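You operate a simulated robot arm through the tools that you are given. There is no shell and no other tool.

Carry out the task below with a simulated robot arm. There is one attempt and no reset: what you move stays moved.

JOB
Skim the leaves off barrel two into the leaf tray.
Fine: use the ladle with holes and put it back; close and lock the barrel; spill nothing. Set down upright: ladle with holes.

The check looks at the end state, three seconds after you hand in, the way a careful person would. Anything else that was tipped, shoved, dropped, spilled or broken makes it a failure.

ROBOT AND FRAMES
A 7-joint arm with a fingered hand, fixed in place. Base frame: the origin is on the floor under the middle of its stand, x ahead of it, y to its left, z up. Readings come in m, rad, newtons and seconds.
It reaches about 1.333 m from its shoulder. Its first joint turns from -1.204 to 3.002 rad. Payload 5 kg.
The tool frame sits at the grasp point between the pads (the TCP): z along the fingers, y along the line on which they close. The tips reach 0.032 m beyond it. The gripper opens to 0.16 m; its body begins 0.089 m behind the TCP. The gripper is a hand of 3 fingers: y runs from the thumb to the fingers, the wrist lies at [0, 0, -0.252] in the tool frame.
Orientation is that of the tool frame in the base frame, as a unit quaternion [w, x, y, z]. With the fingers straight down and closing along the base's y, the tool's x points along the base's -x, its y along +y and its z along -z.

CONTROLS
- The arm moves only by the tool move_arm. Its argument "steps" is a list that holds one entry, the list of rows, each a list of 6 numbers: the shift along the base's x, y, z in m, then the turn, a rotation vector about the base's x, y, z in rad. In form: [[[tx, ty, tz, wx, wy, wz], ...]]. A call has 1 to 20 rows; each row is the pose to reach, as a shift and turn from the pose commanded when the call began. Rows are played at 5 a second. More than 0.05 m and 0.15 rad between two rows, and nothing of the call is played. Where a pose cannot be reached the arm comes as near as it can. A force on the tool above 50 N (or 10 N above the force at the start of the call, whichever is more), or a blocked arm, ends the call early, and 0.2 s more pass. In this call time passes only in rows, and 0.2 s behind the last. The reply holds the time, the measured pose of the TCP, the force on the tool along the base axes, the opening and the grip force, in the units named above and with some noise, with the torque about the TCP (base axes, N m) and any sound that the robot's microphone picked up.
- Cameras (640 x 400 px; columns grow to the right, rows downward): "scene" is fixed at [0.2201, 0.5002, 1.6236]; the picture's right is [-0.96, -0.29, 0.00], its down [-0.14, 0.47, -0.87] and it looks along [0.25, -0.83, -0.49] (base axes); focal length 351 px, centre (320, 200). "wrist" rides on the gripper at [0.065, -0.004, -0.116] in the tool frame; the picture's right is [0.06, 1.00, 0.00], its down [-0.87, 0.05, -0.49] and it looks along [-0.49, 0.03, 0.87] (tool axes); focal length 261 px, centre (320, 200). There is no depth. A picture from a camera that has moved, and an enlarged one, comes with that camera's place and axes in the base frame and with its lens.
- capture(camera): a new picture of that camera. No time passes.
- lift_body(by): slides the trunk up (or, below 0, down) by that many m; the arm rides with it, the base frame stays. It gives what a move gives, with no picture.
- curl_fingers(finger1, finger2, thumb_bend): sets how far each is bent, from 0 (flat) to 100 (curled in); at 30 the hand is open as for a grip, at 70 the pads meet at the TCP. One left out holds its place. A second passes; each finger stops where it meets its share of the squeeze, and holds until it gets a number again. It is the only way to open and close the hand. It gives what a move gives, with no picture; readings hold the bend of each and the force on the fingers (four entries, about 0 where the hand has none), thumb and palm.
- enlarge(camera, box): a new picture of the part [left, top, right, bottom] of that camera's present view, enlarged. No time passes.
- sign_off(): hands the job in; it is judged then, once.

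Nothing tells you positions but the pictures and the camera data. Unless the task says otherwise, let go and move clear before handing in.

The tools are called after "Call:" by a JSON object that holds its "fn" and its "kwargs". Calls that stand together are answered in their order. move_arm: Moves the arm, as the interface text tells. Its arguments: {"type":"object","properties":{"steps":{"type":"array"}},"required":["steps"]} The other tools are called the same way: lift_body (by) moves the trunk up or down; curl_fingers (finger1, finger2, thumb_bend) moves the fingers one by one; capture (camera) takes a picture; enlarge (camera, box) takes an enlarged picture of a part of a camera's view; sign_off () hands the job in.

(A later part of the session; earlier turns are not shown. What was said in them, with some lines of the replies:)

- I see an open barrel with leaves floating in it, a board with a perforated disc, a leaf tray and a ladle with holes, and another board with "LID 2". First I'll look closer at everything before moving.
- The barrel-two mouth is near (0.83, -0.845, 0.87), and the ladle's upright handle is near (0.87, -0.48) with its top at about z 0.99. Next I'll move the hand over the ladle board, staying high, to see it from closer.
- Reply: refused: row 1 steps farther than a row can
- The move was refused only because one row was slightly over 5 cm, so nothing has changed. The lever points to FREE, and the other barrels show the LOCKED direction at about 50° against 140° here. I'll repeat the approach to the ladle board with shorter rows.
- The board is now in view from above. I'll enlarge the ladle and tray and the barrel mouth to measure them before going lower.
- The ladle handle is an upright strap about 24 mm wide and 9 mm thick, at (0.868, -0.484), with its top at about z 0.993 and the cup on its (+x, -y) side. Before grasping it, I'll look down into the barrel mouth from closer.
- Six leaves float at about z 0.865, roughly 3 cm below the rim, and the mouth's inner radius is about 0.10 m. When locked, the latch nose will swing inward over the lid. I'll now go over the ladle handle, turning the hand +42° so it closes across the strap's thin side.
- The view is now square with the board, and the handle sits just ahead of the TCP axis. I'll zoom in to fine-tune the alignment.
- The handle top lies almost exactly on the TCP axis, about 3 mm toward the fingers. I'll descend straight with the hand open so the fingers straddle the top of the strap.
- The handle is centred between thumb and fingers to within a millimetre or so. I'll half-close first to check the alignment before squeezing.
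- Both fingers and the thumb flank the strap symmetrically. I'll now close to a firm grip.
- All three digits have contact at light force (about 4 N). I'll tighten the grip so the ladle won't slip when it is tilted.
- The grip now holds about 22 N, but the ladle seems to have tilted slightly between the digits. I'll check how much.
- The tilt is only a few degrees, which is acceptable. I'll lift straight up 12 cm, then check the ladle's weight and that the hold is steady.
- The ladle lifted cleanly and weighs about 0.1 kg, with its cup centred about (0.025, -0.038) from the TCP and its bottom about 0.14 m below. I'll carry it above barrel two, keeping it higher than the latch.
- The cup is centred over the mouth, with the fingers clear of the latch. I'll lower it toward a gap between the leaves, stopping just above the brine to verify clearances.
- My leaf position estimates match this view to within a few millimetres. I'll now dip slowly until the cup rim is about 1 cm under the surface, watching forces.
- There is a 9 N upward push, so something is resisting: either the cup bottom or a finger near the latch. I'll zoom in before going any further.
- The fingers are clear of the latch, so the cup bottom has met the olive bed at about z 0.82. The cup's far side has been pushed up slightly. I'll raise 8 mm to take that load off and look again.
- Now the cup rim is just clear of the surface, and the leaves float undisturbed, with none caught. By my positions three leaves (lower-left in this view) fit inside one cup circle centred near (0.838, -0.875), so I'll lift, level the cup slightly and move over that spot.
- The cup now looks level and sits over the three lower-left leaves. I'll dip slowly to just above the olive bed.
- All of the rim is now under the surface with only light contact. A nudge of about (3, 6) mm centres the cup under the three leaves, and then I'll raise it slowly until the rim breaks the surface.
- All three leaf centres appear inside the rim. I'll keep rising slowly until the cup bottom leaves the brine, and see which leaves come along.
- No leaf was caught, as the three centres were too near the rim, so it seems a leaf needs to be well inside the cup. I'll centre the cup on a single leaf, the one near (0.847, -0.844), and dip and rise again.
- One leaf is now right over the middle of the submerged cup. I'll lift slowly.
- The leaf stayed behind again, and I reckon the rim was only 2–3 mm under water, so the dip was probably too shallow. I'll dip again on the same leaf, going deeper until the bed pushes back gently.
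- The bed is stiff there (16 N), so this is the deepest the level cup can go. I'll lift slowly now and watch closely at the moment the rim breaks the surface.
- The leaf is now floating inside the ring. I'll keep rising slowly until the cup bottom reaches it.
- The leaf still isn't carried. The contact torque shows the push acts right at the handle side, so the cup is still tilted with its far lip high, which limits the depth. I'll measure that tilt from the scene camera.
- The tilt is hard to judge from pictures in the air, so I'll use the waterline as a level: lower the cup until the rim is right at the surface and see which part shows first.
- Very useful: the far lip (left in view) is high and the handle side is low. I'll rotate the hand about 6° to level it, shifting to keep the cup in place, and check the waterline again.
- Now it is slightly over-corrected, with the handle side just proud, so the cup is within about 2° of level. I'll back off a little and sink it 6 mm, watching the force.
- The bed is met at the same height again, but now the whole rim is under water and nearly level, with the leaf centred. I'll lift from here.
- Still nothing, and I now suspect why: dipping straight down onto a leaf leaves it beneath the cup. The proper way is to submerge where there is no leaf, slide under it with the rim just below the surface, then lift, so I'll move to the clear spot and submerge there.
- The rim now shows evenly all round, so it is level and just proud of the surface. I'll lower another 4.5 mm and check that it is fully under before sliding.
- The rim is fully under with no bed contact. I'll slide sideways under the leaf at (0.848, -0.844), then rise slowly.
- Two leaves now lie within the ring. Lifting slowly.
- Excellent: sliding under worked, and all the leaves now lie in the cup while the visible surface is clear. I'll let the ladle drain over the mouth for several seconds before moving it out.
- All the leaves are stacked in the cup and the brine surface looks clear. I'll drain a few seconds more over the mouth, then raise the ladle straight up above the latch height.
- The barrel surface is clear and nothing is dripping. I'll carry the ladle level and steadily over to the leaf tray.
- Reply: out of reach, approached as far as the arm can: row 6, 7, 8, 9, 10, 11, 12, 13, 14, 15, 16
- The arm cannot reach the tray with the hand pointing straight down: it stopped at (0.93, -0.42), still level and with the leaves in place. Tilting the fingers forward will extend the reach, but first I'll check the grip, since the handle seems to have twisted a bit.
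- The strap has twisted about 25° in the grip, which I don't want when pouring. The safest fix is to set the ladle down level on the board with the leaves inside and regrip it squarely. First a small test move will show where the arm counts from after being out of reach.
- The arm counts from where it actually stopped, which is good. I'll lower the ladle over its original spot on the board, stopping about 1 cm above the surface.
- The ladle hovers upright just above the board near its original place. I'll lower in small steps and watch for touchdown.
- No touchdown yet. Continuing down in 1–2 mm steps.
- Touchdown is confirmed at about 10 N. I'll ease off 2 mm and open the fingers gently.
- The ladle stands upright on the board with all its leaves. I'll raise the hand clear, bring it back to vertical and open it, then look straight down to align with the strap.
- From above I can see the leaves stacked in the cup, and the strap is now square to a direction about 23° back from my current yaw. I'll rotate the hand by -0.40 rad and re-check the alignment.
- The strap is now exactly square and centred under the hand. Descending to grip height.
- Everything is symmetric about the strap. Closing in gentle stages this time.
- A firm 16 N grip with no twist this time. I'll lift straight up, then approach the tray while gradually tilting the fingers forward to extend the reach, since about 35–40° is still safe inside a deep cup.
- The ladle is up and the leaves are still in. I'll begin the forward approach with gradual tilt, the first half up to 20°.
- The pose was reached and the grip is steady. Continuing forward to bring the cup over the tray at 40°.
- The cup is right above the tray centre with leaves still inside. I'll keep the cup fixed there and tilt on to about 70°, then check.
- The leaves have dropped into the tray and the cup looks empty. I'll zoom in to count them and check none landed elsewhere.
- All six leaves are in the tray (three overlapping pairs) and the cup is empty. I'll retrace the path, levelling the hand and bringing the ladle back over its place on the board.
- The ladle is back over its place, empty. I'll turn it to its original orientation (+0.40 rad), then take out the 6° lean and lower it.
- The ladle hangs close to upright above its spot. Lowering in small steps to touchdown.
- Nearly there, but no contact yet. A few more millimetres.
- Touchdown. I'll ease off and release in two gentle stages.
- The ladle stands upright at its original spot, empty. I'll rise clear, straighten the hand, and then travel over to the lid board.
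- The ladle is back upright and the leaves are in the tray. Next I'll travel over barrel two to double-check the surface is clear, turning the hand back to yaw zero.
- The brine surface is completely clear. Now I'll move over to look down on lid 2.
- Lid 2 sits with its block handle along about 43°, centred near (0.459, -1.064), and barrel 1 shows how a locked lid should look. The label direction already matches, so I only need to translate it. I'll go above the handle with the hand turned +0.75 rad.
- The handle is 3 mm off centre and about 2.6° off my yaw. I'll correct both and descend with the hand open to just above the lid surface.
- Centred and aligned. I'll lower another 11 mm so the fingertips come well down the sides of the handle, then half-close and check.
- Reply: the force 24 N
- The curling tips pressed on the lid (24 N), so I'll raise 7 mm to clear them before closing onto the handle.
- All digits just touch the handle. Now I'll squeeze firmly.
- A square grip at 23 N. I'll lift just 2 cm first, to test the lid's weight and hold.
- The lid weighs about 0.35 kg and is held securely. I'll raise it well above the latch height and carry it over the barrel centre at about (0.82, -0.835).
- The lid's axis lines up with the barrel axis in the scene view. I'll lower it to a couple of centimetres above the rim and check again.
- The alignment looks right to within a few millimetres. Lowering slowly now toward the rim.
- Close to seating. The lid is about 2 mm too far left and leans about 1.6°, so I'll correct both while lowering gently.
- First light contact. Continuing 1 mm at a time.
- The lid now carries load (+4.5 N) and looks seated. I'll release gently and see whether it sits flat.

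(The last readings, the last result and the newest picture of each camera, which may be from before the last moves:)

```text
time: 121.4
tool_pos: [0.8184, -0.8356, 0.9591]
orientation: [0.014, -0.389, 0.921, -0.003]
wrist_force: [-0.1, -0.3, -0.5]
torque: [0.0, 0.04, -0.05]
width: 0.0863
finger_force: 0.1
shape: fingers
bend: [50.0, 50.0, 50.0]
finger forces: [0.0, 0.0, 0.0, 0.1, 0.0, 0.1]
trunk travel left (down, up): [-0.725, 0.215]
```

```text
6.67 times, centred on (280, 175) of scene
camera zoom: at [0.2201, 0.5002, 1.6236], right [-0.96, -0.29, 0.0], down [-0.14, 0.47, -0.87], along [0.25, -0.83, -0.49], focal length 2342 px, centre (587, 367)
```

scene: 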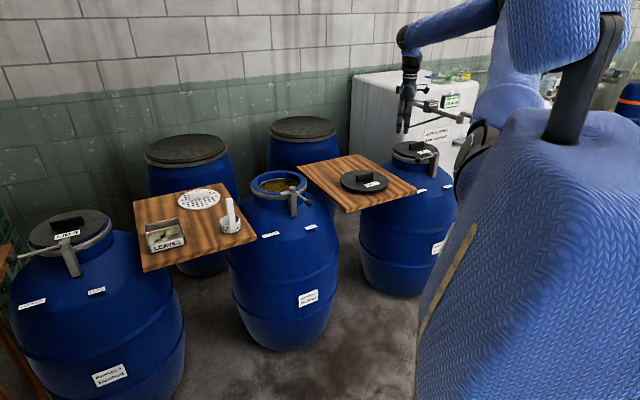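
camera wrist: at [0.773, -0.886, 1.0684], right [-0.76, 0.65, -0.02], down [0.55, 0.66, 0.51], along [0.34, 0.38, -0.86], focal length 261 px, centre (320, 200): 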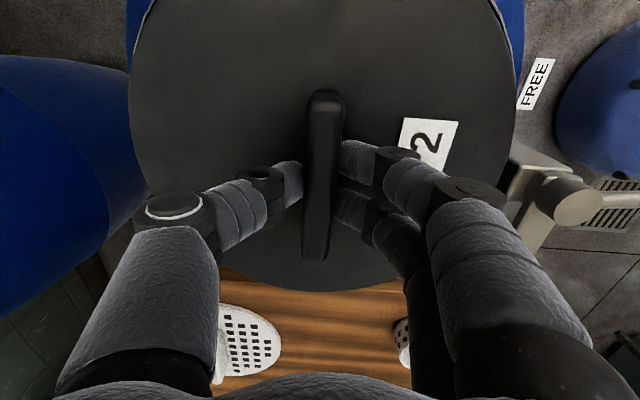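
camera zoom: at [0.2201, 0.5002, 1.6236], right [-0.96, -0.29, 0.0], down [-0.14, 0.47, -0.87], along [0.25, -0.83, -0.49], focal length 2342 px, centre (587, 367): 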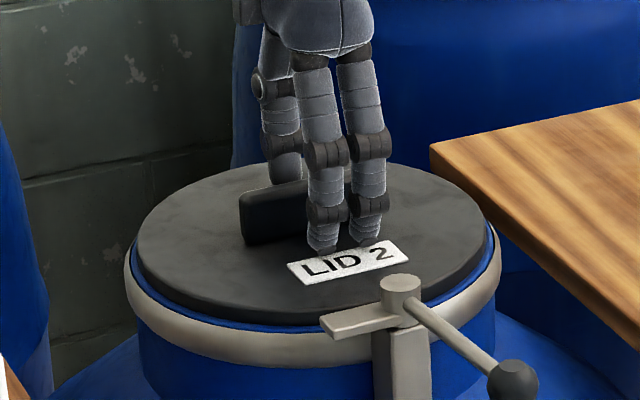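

The lid sits on the rim on its own. I'll rise clear, straighten the hand and inspect it.

Call:
{"fn": "move_arm", "kwargs": {"steps": [[[0, 0, 0.03, 0, 0, 0], [0, 0, 0.07, 0, 0, 0], [0, 0, 0.11, 0, 0, 0], [-0.02, -0.015, 0.15, -0.008, 0.027, -0.1], [-0.045, -0.03, 0.18, -0.008, 0.027, -0.2], [-0.07, -0.045, 0.19, -0.008, 0.027, -0.3], [-0.07, -0.045, 0.19, -0.008, 0.027, -0.3]]]}}

Call:
{"fn": "capture", "kwargs": {"camera": "wrist"}}

Call:
{"fn": "enlarge", "kwargs": {"camera": "scene", "box": [235, 140, 325, 220]}}

Call:
{"fn": "capture", "kwargs": {"camera": "scene"}}

```text
time: 123.0
tool_pos: [0.7524, -0.8817, 1.1492]
orientation: [0.0, -0.246, 0.969, -0.002]
wrist_force: [0.5, 0.5, 0.4]
torque: [-0.05, 0.01, 0.0]
width: 0.0867
finger_force: 0.0
shape: fingers
bend: [50.0, 50.0, 50.0]
finger forces: [0.0, 0.0, 0.0, 0.0, 0.0, 0.0]
trunk travel left (down, up): [-0.725, 0.215]
```

```text
taken
camera wrist: at [0.6958, -0.9157, 1.2651], right [-0.53, 0.85, 0.0], down [0.74, 0.46, 0.49], along [0.42, 0.26, -0.87], focal length 261 px, centre (320, 200)
```

wrist: 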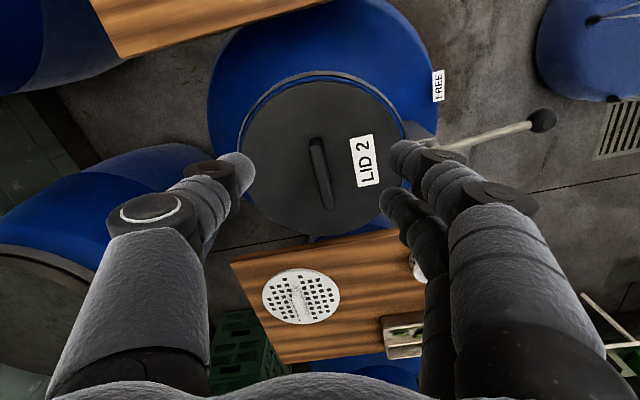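

```text
5.00 times, centred on (280, 180) of scene
camera zoom: at [0.2201, 0.5002, 1.6236], right [-0.96, -0.29, 0.0], down [-0.14, 0.47, -0.87], along [0.25, -0.83, -0.49], focal length 1756 px, centre (520, 300)
```

zoom: 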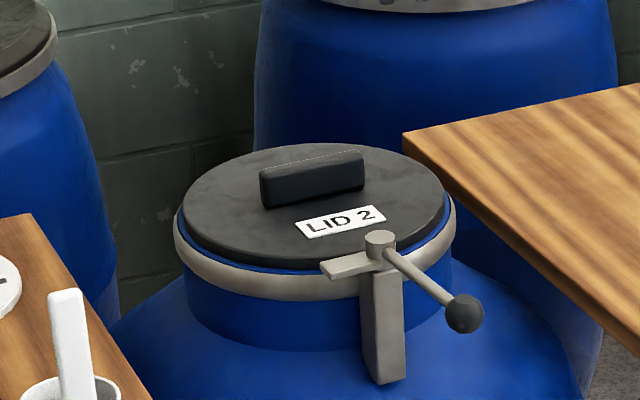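

```text
taken
```

scene: 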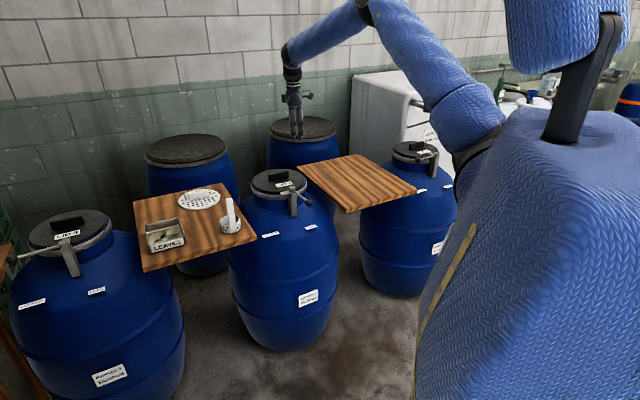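

The lid sits level, just like lid 1. Next is the lever, with pivot near (0.7135, -0.727) and knob near (0.611, -0.642) at z≈0.935. I'll move to its free side, close the fingers into a blunt tip, and push it round to LOCKED.

Call:
{"fn": "move_arm", "kwargs": {"steps": [[[-0.03, 0.034, 0, 0, 0, -0.0994], [-0.06, 0.068, 0, 0, 0, -0.1988], [-0.09, 0.102, 0, 0, 0, -0.298], [-0.12, 0.136, 0, 0, 0, -0.3976], [-0.15, 0.17, 0, 0, 0, -0.497], [-0.15, 0.17, 0, 0, 0, -0.497]]]}}

Call:
{"fn": "curl_fingers", "kwargs": {"finger1": 70, "finger2": 70, "thumb_bend": 70}}

Call:
{"fn": "capture", "kwargs": {"camera": "wrist"}}

Call:
{"fn": "enlarge", "kwargs": {"camera": "scene", "box": [240, 110, 360, 240]}}

```text
time: 124.4
tool_pos: [0.6017, -0.7113, 1.1488]
orientation: [-0.002, 0.001, 1.0, -0.001]
wrist_force: [0.4, 0.0, -0.4]
torque: [0.0, 0.0, 0.01]
width: 0.0872
finger_force: 0.1
shape: fingers
bend: [50.0, 50.0, 50.0]
finger forces: [0.0, 0.0, 0.0, 0.1, 0.1, 0.0]
trunk travel left (down, up): [-0.725, 0.215]
```

```text
time: 125.4
tool_pos: [0.6018, -0.7117, 1.1491]
orientation: [-0.001, -0.001, 1.0, -0.001]
wrist_force: [0.1, 0.7, 0.5]
torque: [0.01, -0.03, -0.03]
width: 0.0129
finger_force: 0.1
shape: fingers
bend: [70.0, 70.0, 70.0]
finger forces: [0.1, 0.0, 0.0, 0.0, 0.0, 0.1]
trunk travel left (down, up): [-0.725, 0.215]
```

```text
taken
camera wrist: at [0.5365, -0.7158, 1.2654], right [-0.06, 1.0, 0.0], down [0.87, 0.06, 0.49], along [0.49, 0.03, -0.87], focal length 261 px, centre (320, 200)
```

wrist: 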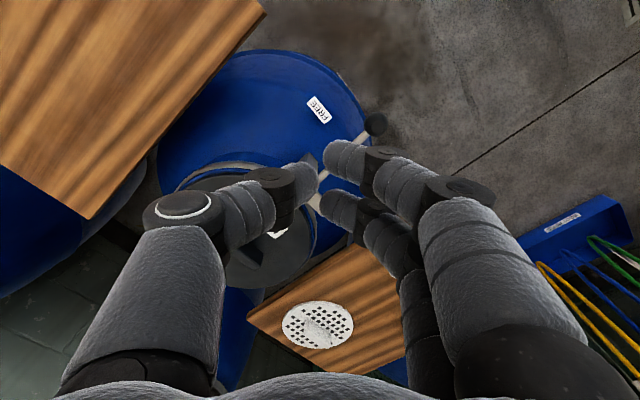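

```text
3.08 times, centred on (300, 175) of scene
camera zoom: at [0.2201, 0.5002, 1.6236], right [-0.96, -0.29, 0.0], down [-0.14, 0.47, -0.87], along [0.25, -0.83, -0.49], focal length 1081 px, centre (382, 277)
```

zoom: 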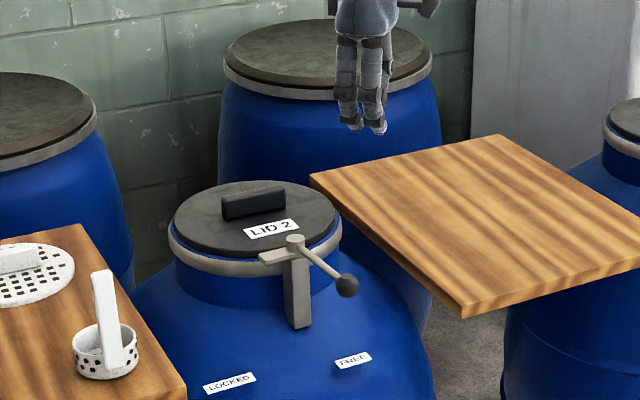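

The blunt tip is formed and the lever is visible beyond it. I'll back off a centimetre for clearance and descend beside the lever to its height.

Call:
{"fn": "move_arm", "kwargs": {"steps": [[[-0.005, -0.006, -0.03, 0, 0, 0], [-0.0096, -0.0115, -0.07, 0, 0, 0], [-0.0096, -0.0115, -0.11, 0, 0, 0], [-0.0096, -0.0115, -0.15, 0, 0, 0], [-0.0096, -0.0115, -0.185, 0, 0, 0], [-0.0096, -0.0115, -0.212, 0, 0, 0], [-0.0096, -0.0115, -0.212, 0, 0, 0]]]}}

Call:
{"fn": "capture", "kwargs": {"camera": "wrist"}}

Call:
{"fn": "enlarge", "kwargs": {"camera": "scene", "box": [260, 130, 350, 230]}}

```text
time: 127.0
tool_pos: [0.5883, -0.7209, 0.936]
orientation: [-0.001, 0.0, 1.0, -0.003]
wrist_force: [0.0, 0.3, 0.2]
torque: [-0.06, 0.02, -0.01]
width: 0.0128
finger_force: 0.1
shape: fingers
bend: [70.0, 70.0, 70.0]
finger forces: [0.0, 0.0, 0.1, 0.1, 0.0, 0.1]
trunk travel left (down, up): [-0.725, 0.215]
```

```text
taken
camera wrist: at [0.5244, -0.7248, 1.0528], right [-0.06, 1.0, 0.0], down [0.87, 0.06, 0.49], along [0.49, 0.03, -0.87], focal length 261 px, centre (320, 200)
```

wrist: 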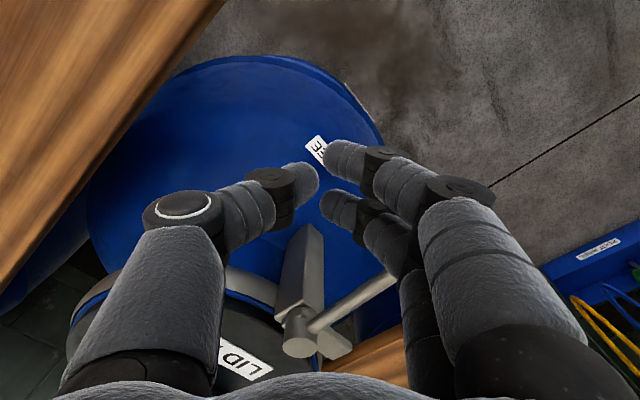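

```text
4.00 times, centred on (305, 180) of scene
camera zoom: at [0.2201, 0.5002, 1.6236], right [-0.96, -0.29, 0.0], down [-0.14, 0.47, -0.87], along [0.25, -0.83, -0.49], focal length 1405 px, centre (380, 280)
```

zoom: 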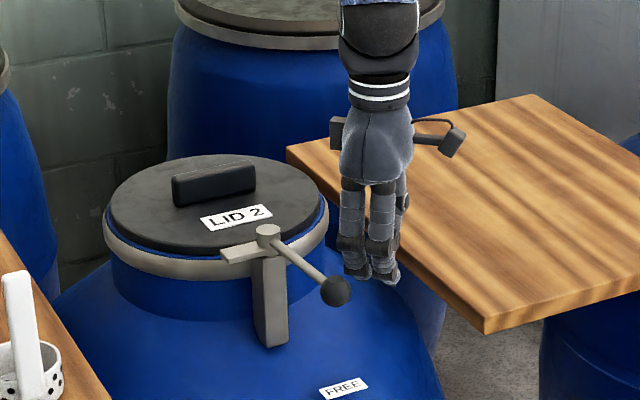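

The tip is alongside the lever on the FREE side with no contact. I'll begin pushing along the arc, a first part of about 20°, watching force and sound.

Call:
{"fn": "move_arm", "kwargs": {"steps": [[[0.01, 0.0103, 0, 0, 0, 0], [0.02, 0.0206, 0, 0, 0, 0], [0.0295, 0.0308, 0, 0, 0, 0], [0.033, 0.039, 0, 0, 0, 0], [0.0371, 0.0466, 0, 0, 0, 0], [0.042, 0.054, 0, 0, 0, 0], [0.0474, 0.0608, 0, 0, 0, 0]]]}}

Call:
{"fn": "capture", "kwargs": {"camera": "wrist"}}

Call:
{"fn": "enlarge", "kwargs": {"camera": "scene", "box": [250, 140, 330, 230]}}

```text
time: 128.6
tool_pos: [0.6376, -0.6602, 0.938]
orientation: [-0.002, -0.001, 1.0, -0.002]
wrist_force: [0.9, -2.3, 0.6]
torque: [0.0, -0.02, -0.01]
width: 0.0128
finger_force: 0.3
shape: fingers
bend: [70.0, 70.0, 70.0]
finger forces: [0.0, 1.4, 0.0, 0.0, 0.0, 0.0]
trunk travel left (down, up): [-0.725, 0.215]
```

```text
taken
camera wrist: at [0.5728, -0.665, 1.054], right [-0.06, 1.0, 0.0], down [0.87, 0.06, 0.49], along [0.49, 0.03, -0.87], focal length 261 px, centre (320, 200)
```

wrist: 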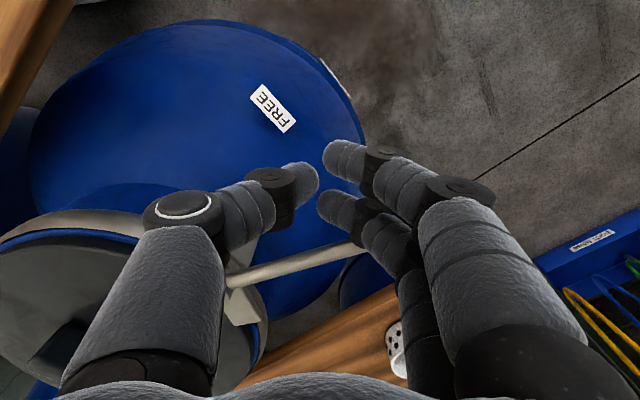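

```text
4.44 times, centred on (290, 185) of scene
camera zoom: at [0.2201, 0.5002, 1.6236], right [-0.96, -0.29, 0.0], down [-0.14, 0.47, -0.87], along [0.25, -0.83, -0.49], focal length 1561 px, centre (453, 267)
```

zoom: 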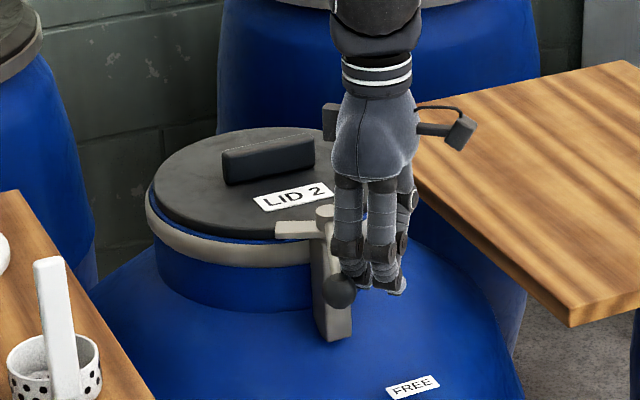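

The lever is turning easily (about 2 N). Continuing along the arc.

Call:
{"fn": "move_arm", "kwargs": {"steps": [[[0.0061, 0.0064, 0, 0, 0, 0], [0.0126, 0.0122, 0, 0, 0, 0], [0.0197, 0.0174, 0, 0, 0, 0], [0.0271, 0.0221, 0, 0, 0, 0], [0.0349, 0.0259, 0, 0, 0, 0], [0.0431, 0.0292, 0, 0, 0, 0], [0.0515, 0.0316, 0, 0, 0, 0], [0.0601, 0.0335, 0, 0, 0, 0]]]}}

Call:
{"fn": "capture", "kwargs": {"camera": "wrist"}}

Call:
{"fn": "enlarge", "kwargs": {"camera": "scene", "box": [240, 140, 320, 230]}}

```text
time: 130.4
tool_pos: [0.6977, -0.6293, 0.9385]
orientation: [-0.001, -0.001, 1.0, -0.002]
wrist_force: [0.0, -0.4, -0.3]
torque: [0.0, 0.0, -0.02]
width: 0.0129
finger_force: 0.1
shape: fingers
bend: [70.0, 70.0, 70.0]
finger forces: [0.0, 0.6, 0.1, 0.0, 0.0, 0.1]
trunk travel left (down, up): [-0.725, 0.215]
```

```text
taken
camera wrist: at [0.6319, -0.6314, 1.0544], right [-0.06, 1.0, 0.0], down [0.87, 0.06, 0.49], along [0.49, 0.03, -0.87], focal length 261 px, centre (320, 200)
```

wrist: 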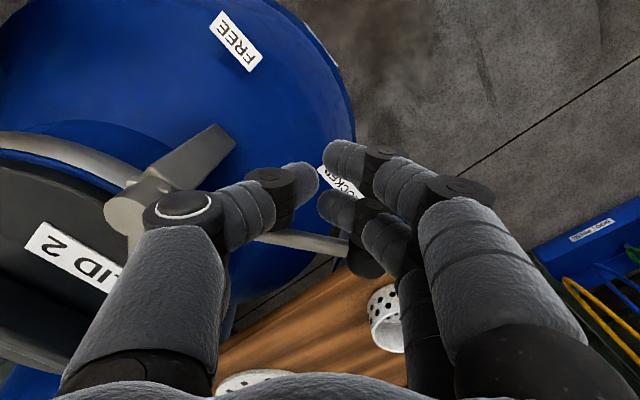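

```text
4.44 times, centred on (280, 185) of scene
camera zoom: at [0.2201, 0.5002, 1.6236], right [-0.96, -0.29, 0.0], down [-0.14, 0.47, -0.87], along [0.25, -0.83, -0.49], focal length 1561 px, centre (498, 267)
```

zoom: 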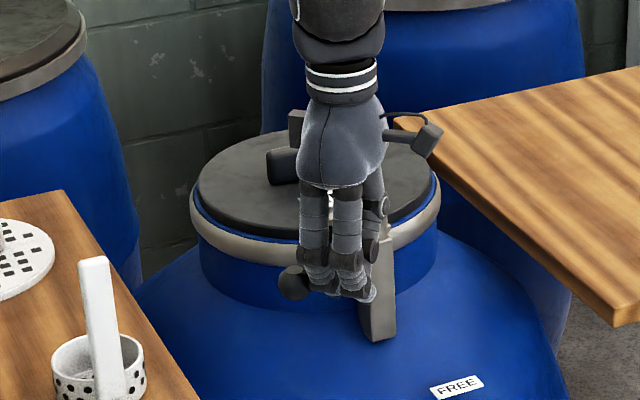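

The lever is past halfway and pushing is still light. Continuing to about 50°.

Call:
{"fn": "move_arm", "kwargs": {"steps": [[[0.0087, 0.0009, 0, 0, 0, 0], [0.0175, 0.0013, 0, 0, 0, 0], [0.0262, 0.0006, 0, 0, 0, 0], [0.0349, -0.0005, 0, 0, 0, 0], [0.0435, -0.0026, 0, 0, 0, 0], [0.0518, -0.0053, 0, 0, 0, 0], [0.0518, -0.0053, 0, 0, 0, 0]]]}}

Call:
{"fn": "capture", "kwargs": {"camera": "wrist"}}

Call:
{"fn": "enlarge", "kwargs": {"camera": "scene", "box": [230, 140, 310, 230]}}

```text
time: 132.0
tool_pos: [0.75, -0.6347, 0.9359]
orientation: [-0.001, -0.001, 1.0, -0.002]
wrist_force: [-0.3, -0.7, 0.3]
torque: [-0.01, -0.05, 0.03]
width: 0.0126
finger_force: 0.1
shape: fingers
bend: [70.0, 70.0, 70.0]
finger forces: [0.0, 0.0, 0.0, 0.1, 0.0, 0.0]
trunk travel left (down, up): [-0.725, 0.215]
```

```text
taken
camera wrist: at [0.6848, -0.6374, 1.0529], right [-0.06, 1.0, 0.0], down [0.87, 0.06, 0.49], along [0.49, 0.03, -0.87], focal length 261 px, centre (320, 200)
```

wrist: 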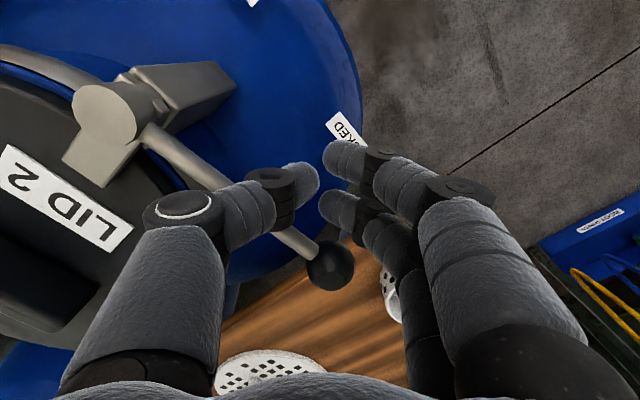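

```text
4.44 times, centred on (270, 185) of scene
camera zoom: at [0.2201, 0.5002, 1.6236], right [-0.96, -0.29, 0.0], down [-0.14, 0.47, -0.87], along [0.25, -0.83, -0.49], focal length 1561 px, centre (542, 267)
```

zoom: 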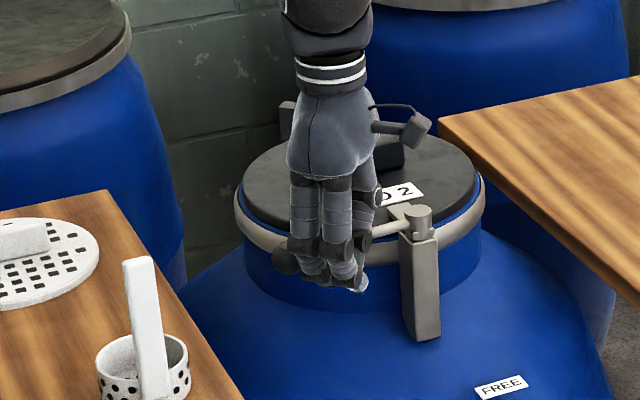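

The nose now points inward over the lid and the lever is at about 47°. I'll back the hand off and rise to compare it with the locked latches on the other barrels.

Call:
{"fn": "move_arm", "kwargs": {"steps": [[[-0.015, 0.012, 0, 0, 0, 0], [-0.03, 0.02, 0.02, 0, 0, 0], [-0.04, 0.025, 0.06, 0, 0, 0], [-0.05, 0.0, 0.1, 0, 0, 0], [-0.06, -0.03, 0.14, 0, 0, 0], [-0.08, -0.06, 0.17, 0, 0, 0], [-0.11, -0.09, 0.19, 0, 0, 0], [-0.14, -0.11, 0.2, 0, 0, 0], [-0.14, -0.11, 0.2, 0, 0, 0]]]}}

Call:
{"fn": "capture", "kwargs": {"camera": "wrist"}}

Call:
{"fn": "enlarge", "kwargs": {"camera": "scene", "box": [235, 150, 325, 230]}}

Call:
{"fn": "enlarge", "kwargs": {"camera": "scene", "box": [380, 125, 470, 205]}}

Call:
{"fn": "enlarge", "kwargs": {"camera": "scene", "box": [10, 195, 130, 305]}}

```text
refused: row 5 steps farther than a row can; nothing moved
```

```text
taken
camera wrist: at [0.6848, -0.6374, 1.0529], right [-0.06, 1.0, 0.0], down [0.87, 0.06, 0.49], along [0.49, 0.03, -0.87], focal length 261 px, centre (320, 200)
```

wrist: 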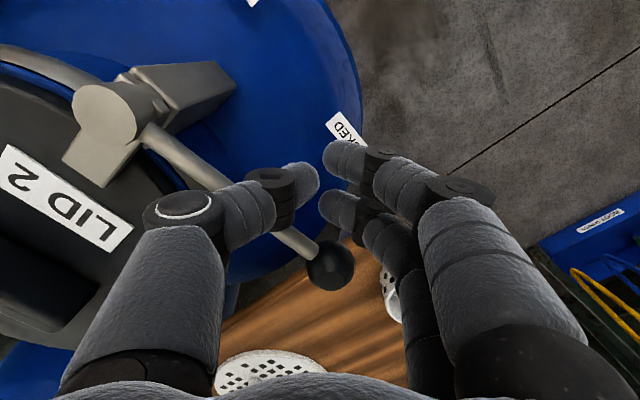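

```text
5.00 times, centred on (280, 190) of scene
camera zoom: at [0.2201, 0.5002, 1.6236], right [-0.96, -0.29, 0.0], down [-0.14, 0.47, -0.87], along [0.25, -0.83, -0.49], focal length 1756 px, centre (520, 250)
```

zoom: 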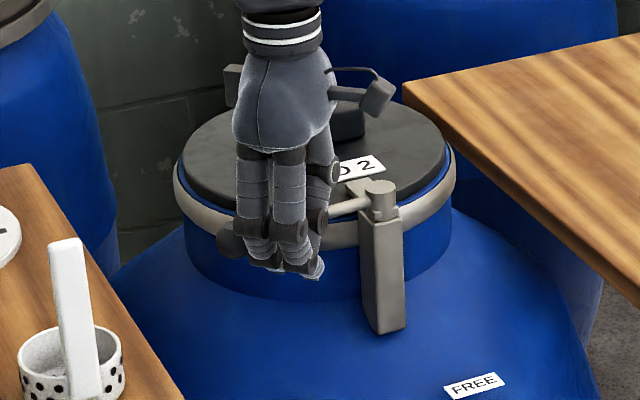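

```text
5.00 times, centred on (425, 165) of scene
camera zoom: at [0.2201, 0.5002, 1.6236], right [-0.96, -0.29, 0.0], down [-0.14, 0.47, -0.87], along [0.25, -0.83, -0.49], focal length 1756 px, centre (-205, 375)
```

zoom: 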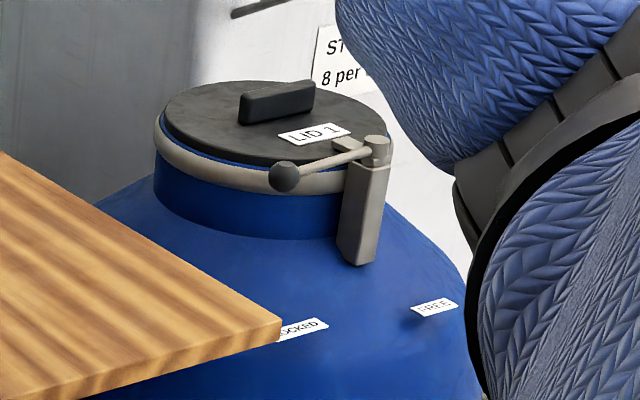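

```text
3.64 times, centred on (70, 250) of scene
camera zoom: at [0.2201, 0.5002, 1.6236], right [-0.96, -0.29, 0.0], down [-0.14, 0.47, -0.87], along [0.25, -0.83, -0.49], focal length 1277 px, centre (1229, 18)
```

zoom: 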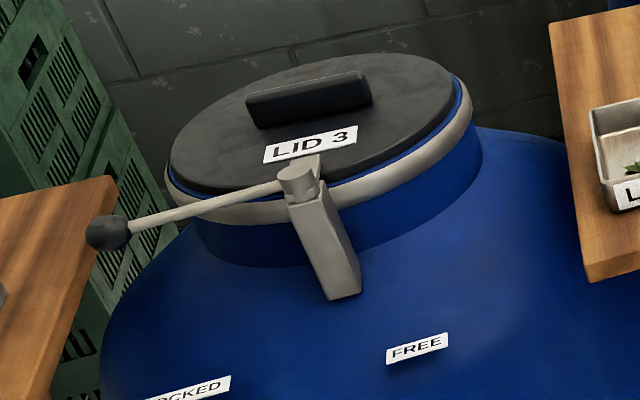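

Only the retreat was refused, because one row was too long. I'll repeat it with shorter rows.

Call:
{"fn": "move_arm", "kwargs": {"steps": [[[-0.015, 0.012, 0, 0, 0, 0], [-0.028, 0.02, 0.015, 0, 0, 0], [-0.035, 0.022, 0.05, 0, 0, 0], [-0.042, 0.015, 0.09, 0, 0, 0], [-0.055, -0.005, 0.125, 0, 0, 0], [-0.07, -0.035, 0.155, 0, 0, 0], [-0.095, -0.065, 0.175, 0, 0, 0], [-0.12, -0.095, 0.195, 0, 0, 0], [-0.12, -0.095, 0.195, 0, 0, 0]]]}}

Call:
{"fn": "capture", "kwargs": {"camera": "wrist"}}

Call:
{"fn": "enlarge", "kwargs": {"camera": "scene", "box": [235, 150, 325, 230]}}

```text
time: 134.0
tool_pos: [0.6292, -0.7263, 1.1294]
orientation: [-0.003, -0.001, 1.0, -0.002]
wrist_force: [0.8, 0.2, -0.5]
torque: [-0.02, 0.04, -0.03]
width: 0.0123
finger_force: 0.2
shape: fingers
bend: [70.0, 70.0, 70.0]
finger forces: [0.0, 0.0, 0.1, 0.1, 0.0, 0.1]
trunk travel left (down, up): [-0.725, 0.215]
```

```text
taken
camera wrist: at [0.5643, -0.7304, 1.2463], right [-0.06, 1.0, 0.0], down [0.87, 0.06, 0.49], along [0.49, 0.03, -0.87], focal length 261 px, centre (320, 200)
```

wrist: 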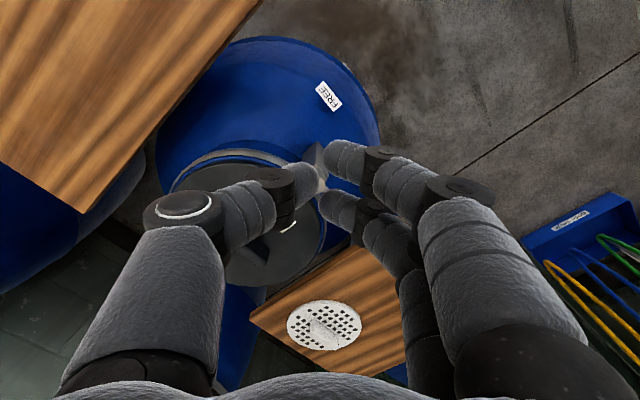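

```text
5.00 times, centred on (280, 190) of scene
camera zoom: at [0.2201, 0.5002, 1.6236], right [-0.96, -0.29, 0.0], down [-0.14, 0.47, -0.87], along [0.25, -0.83, -0.49], focal length 1756 px, centre (520, 250)
```

zoom: 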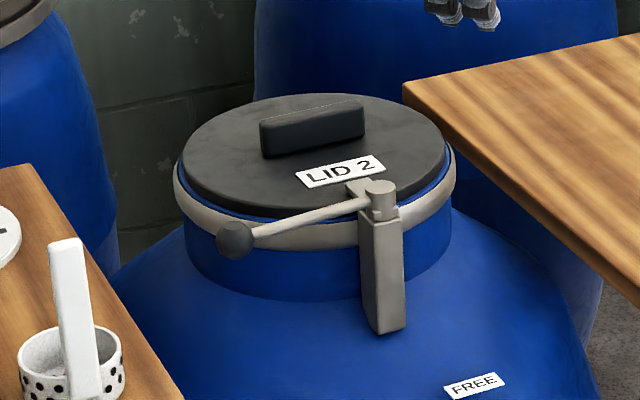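

The latch now matches barrels 1 and 3: my angle estimates are about 48° here against 47° there, with the nose over the lid. To be sure it is fully home, I'll return and nudge it gently a few degrees to feel for the stop.

Call:
{"fn": "move_arm", "kwargs": {"steps": [[[0.0257, 0.038, -0.012, 0, 0, 0], [0.0507, 0.073, -0.032, 0, 0, 0], [0.0707, 0.103, -0.062, 0, 0, 0], [0.0807, 0.116, -0.102, 0, 0, 0], [0.0847, 0.117, -0.142, 0, 0, 0], [0.0887, 0.116, -0.177, 0, 0, 0], [0.0927, 0.115, -0.195, 0, 0, 0], [0.1057, 0.106, -0.195, 0, 0, 0], [0.1157, 0.098, -0.195, 0, 0, 0], [0.12, 0.095, -0.195, 0, 0, 0], [0.1249, 0.093, -0.195, 0, 0, 0], [0.1249, 0.093, -0.195, 0, 0, 0]]]}}

Call:
{"fn": "capture", "kwargs": {"camera": "wrist"}}

```text
time: 136.6
tool_pos: [0.7515, -0.6364, 0.9367]
orientation: [0.0, -0.001, 1.0, -0.001]
wrist_force: [-3.8, 2.0, 0.8]
torque: [-0.06, 0.02, -0.09]
width: 0.0111
finger_force: 3.0
shape: fingers
bend: [70.0, 70.0, 71.0]
finger forces: [0.1, 0.0, 0.0, 0.0, 4.9, 0.0]
trunk travel left (down, up): [-0.725, 0.215]
```

```text
taken
camera wrist: at [0.6871, -0.6393, 1.0531], right [-0.06, 1.0, 0.0], down [0.87, 0.06, 0.49], along [0.49, 0.03, -0.87], focal length 261 px, centre (320, 200)
```

wrist: 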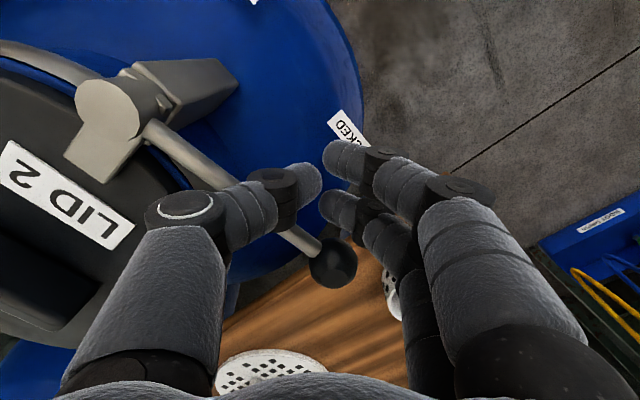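

I'm now feeling about 4 N with the lever not moving, which suggests the stop. One more tiny push to confirm.

Call:
{"fn": "move_arm", "kwargs": {"steps": [[[0.0015, -0.001, 0, 0, 0, 0], [0.003, -0.002, 0, 0, 0, 0], [0.003, -0.002, 0, 0, 0, 0]]]}}

Call:
{"fn": "enlarge", "kwargs": {"camera": "wrist", "box": [40, 60, 370, 310]}}

```text
time: 137.4
tool_pos: [0.7554, -0.6368, 0.9378]
orientation: [-0.001, 0.0, 1.0, -0.002]
wrist_force: [-13.8, 5.6, 8.6]
torque: [-0.19, 0.01, -0.32]
width: 0.009
finger_force: 7.9
shape: fingers
bend: [70.0, 70.0, 72.0]
finger forces: [0.0, 0.0, 0.0, 0.1, 15.5, 0.0]
trunk travel left (down, up): [-0.725, 0.215]
```

```text
1.60 times, centred on (205, 185) of wrist
camera zoom: at [0.6896, -0.6402, 1.0537], right [-0.06, 1.0, 0.0], down [0.87, 0.06, 0.49], along [0.49, 0.03, -0.87], focal length 417 px, centre (504, 224)
```

zoom: 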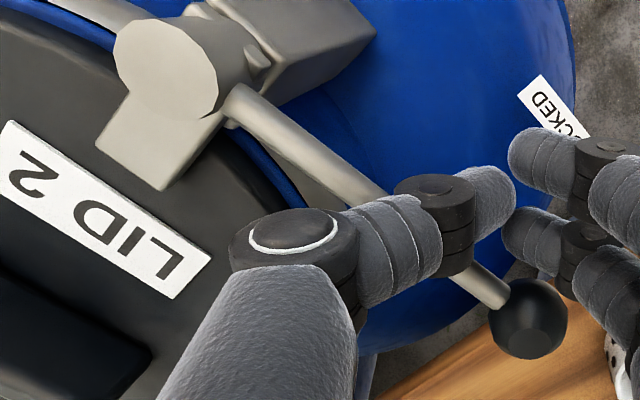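

The force rose sharply to about 15 N with no movement, so the lever is hard against its locked stop. I'll back away carefully, rise and return the hand to its starting area.

Call:
{"fn": "move_arm", "kwargs": {"steps": [[[-0.006, 0.005, 0, 0, 0, 0], [-0.018, 0.015, 0, 0, 0, 0], [-0.03, 0.022, 0.01, 0, 0, 0], [-0.038, 0.024, 0.05, 0, 0, 0], [-0.045, 0.017, 0.09, 0, 0, 0], [-0.058, -0.003, 0.125, 0, 0, 0], [-0.09, -0.003, 0.155, 0, 0, 0], [-0.125, -0.003, 0.18, 0, 0, 0], [-0.165, -0.005, 0.2, 0, 0, 0], [-0.2, -0.007, 0.23, 0, 0, 0], [-0.235, -0.009, 0.26, 0, 0, 0], [-0.265, -0.011, 0.285, 0, 0, 0], [-0.29, -0.013, 0.3, 0, 0, 0], [-0.29, -0.013, 0.3, 0, 0, 0]]]}}

Call:
{"fn": "curl_fingers", "kwargs": {"finger1": 30, "finger2": 30, "thumb_bend": 30}}

Call:
{"fn": "capture", "kwargs": {"camera": "wrist"}}

Call:
{"fn": "capture", "kwargs": {"camera": "scene"}}

Call:
{"fn": "enlarge", "kwargs": {"camera": "scene", "box": [230, 150, 330, 240]}}

Call:
{"fn": "enlarge", "kwargs": {"camera": "scene", "box": [130, 170, 270, 280]}}

```text
time: 140.4
tool_pos: [0.4692, -0.6505, 1.2373]
orientation: [-0.003, 0.0, 1.0, -0.002]
wrist_force: [0.0, 0.3, -0.2]
torque: [-0.01, 0.03, 0.0]
width: 0.0122
finger_force: 0.1
shape: fingers
bend: [70.0, 70.0, 70.0]
finger forces: [0.0, 0.0, 0.0, 0.0, 0.1, 0.1]
trunk travel left (down, up): [-0.725, 0.215]
```

```text
time: 141.4
tool_pos: [0.4684, -0.6508, 1.2393]
orientation: [-0.001, -0.001, 1.0, -0.002]
wrist_force: [-0.7, 0.9, 0.5]
torque: [-0.01, 0.02, 0.02]
width: 0.1676
finger_force: 0.0
shape: fingers
bend: [30.0, 30.0, 30.0]
finger forces: [0.0, 0.0, 0.0, 0.1, 0.1, 0.0]
trunk travel left (down, up): [-0.725, 0.215]
```

```text
taken
camera wrist: at [0.4036, -0.6548, 1.3538], right [-0.06, 1.0, 0.0], down [0.87, 0.06, 0.49], along [0.49, 0.03, -0.87], focal length 261 px, centre (320, 200)
```

wrist: 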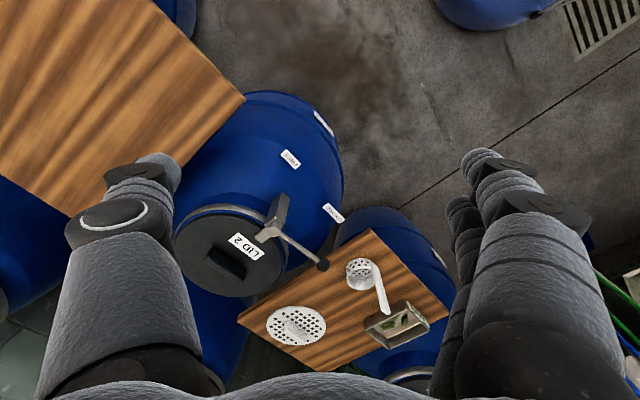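

```text
taken
```

scene: 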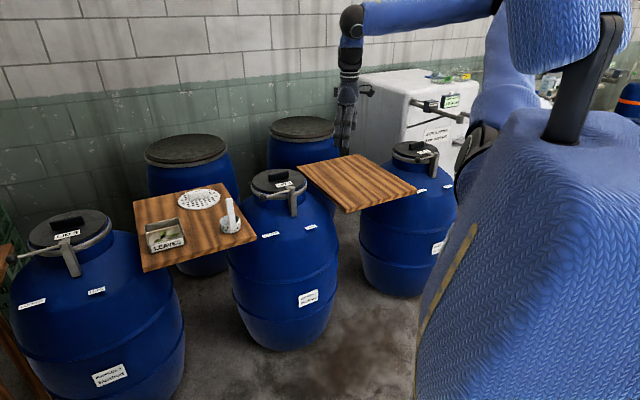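

```text
4.44 times, centred on (280, 195) of scene
camera zoom: at [0.2201, 0.5002, 1.6236], right [-0.96, -0.29, 0.0], down [-0.14, 0.47, -0.87], along [0.25, -0.83, -0.49], focal length 1561 px, centre (498, 222)
```

zoom: 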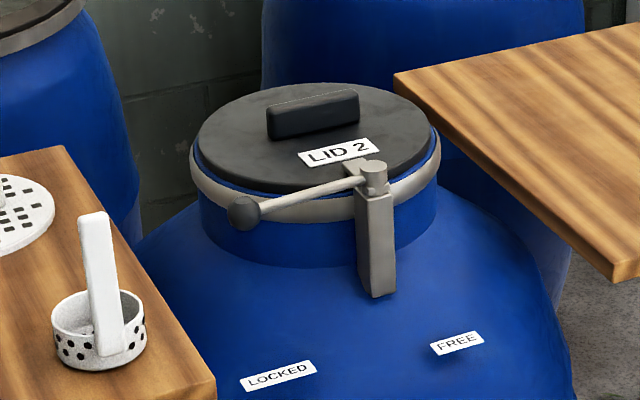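

```text
3.64 times, centred on (200, 225) of scene
camera zoom: at [0.2201, 0.5002, 1.6236], right [-0.96, -0.29, 0.0], down [-0.14, 0.47, -0.87], along [0.25, -0.83, -0.49], focal length 1277 px, centre (756, 109)
```

zoom: 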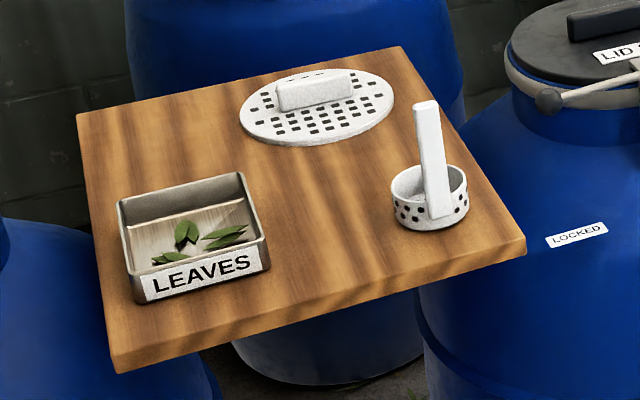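

Everything checks out: barrel two's brine was clear before I closed it, the six leaves are in the tray, and the ladle stands upright in its place. Lid 2 is seated with the lever against the locked stop, and the hand is clear. Handing in.

Call:
{"fn": "sign_off", "kwargs": {}}

```text
The job is handed in.
```

The job is done and handed in; I don't have the result of the check yet.

- **Leaves:** all six leaves came off barrel two in one scoop and are in the leaf tray. The brine surface was clear when I looked before closing the barrel.
- **Ladle with holes:** it is back at its original spot on the board, upright and empty. Before pouring, I set it down there once with the leaves still in it, to regrip the handle.
- **Barrel two:** lid 2 is seated on the rim, and the lever is pushed round to LOCKED, hard against its stop. It sits like the latches on barrels one and three.
- **Spills:** I drained the ladle over the barrel for several seconds before moving it, and I saw no drips or leaves anywhere they shouldn't be.

While finding the right way to scoop, the ladle touched the olives under the brine a few times, at up to about 16 N. I saw no damage from that. The hand is open and clear of everything.
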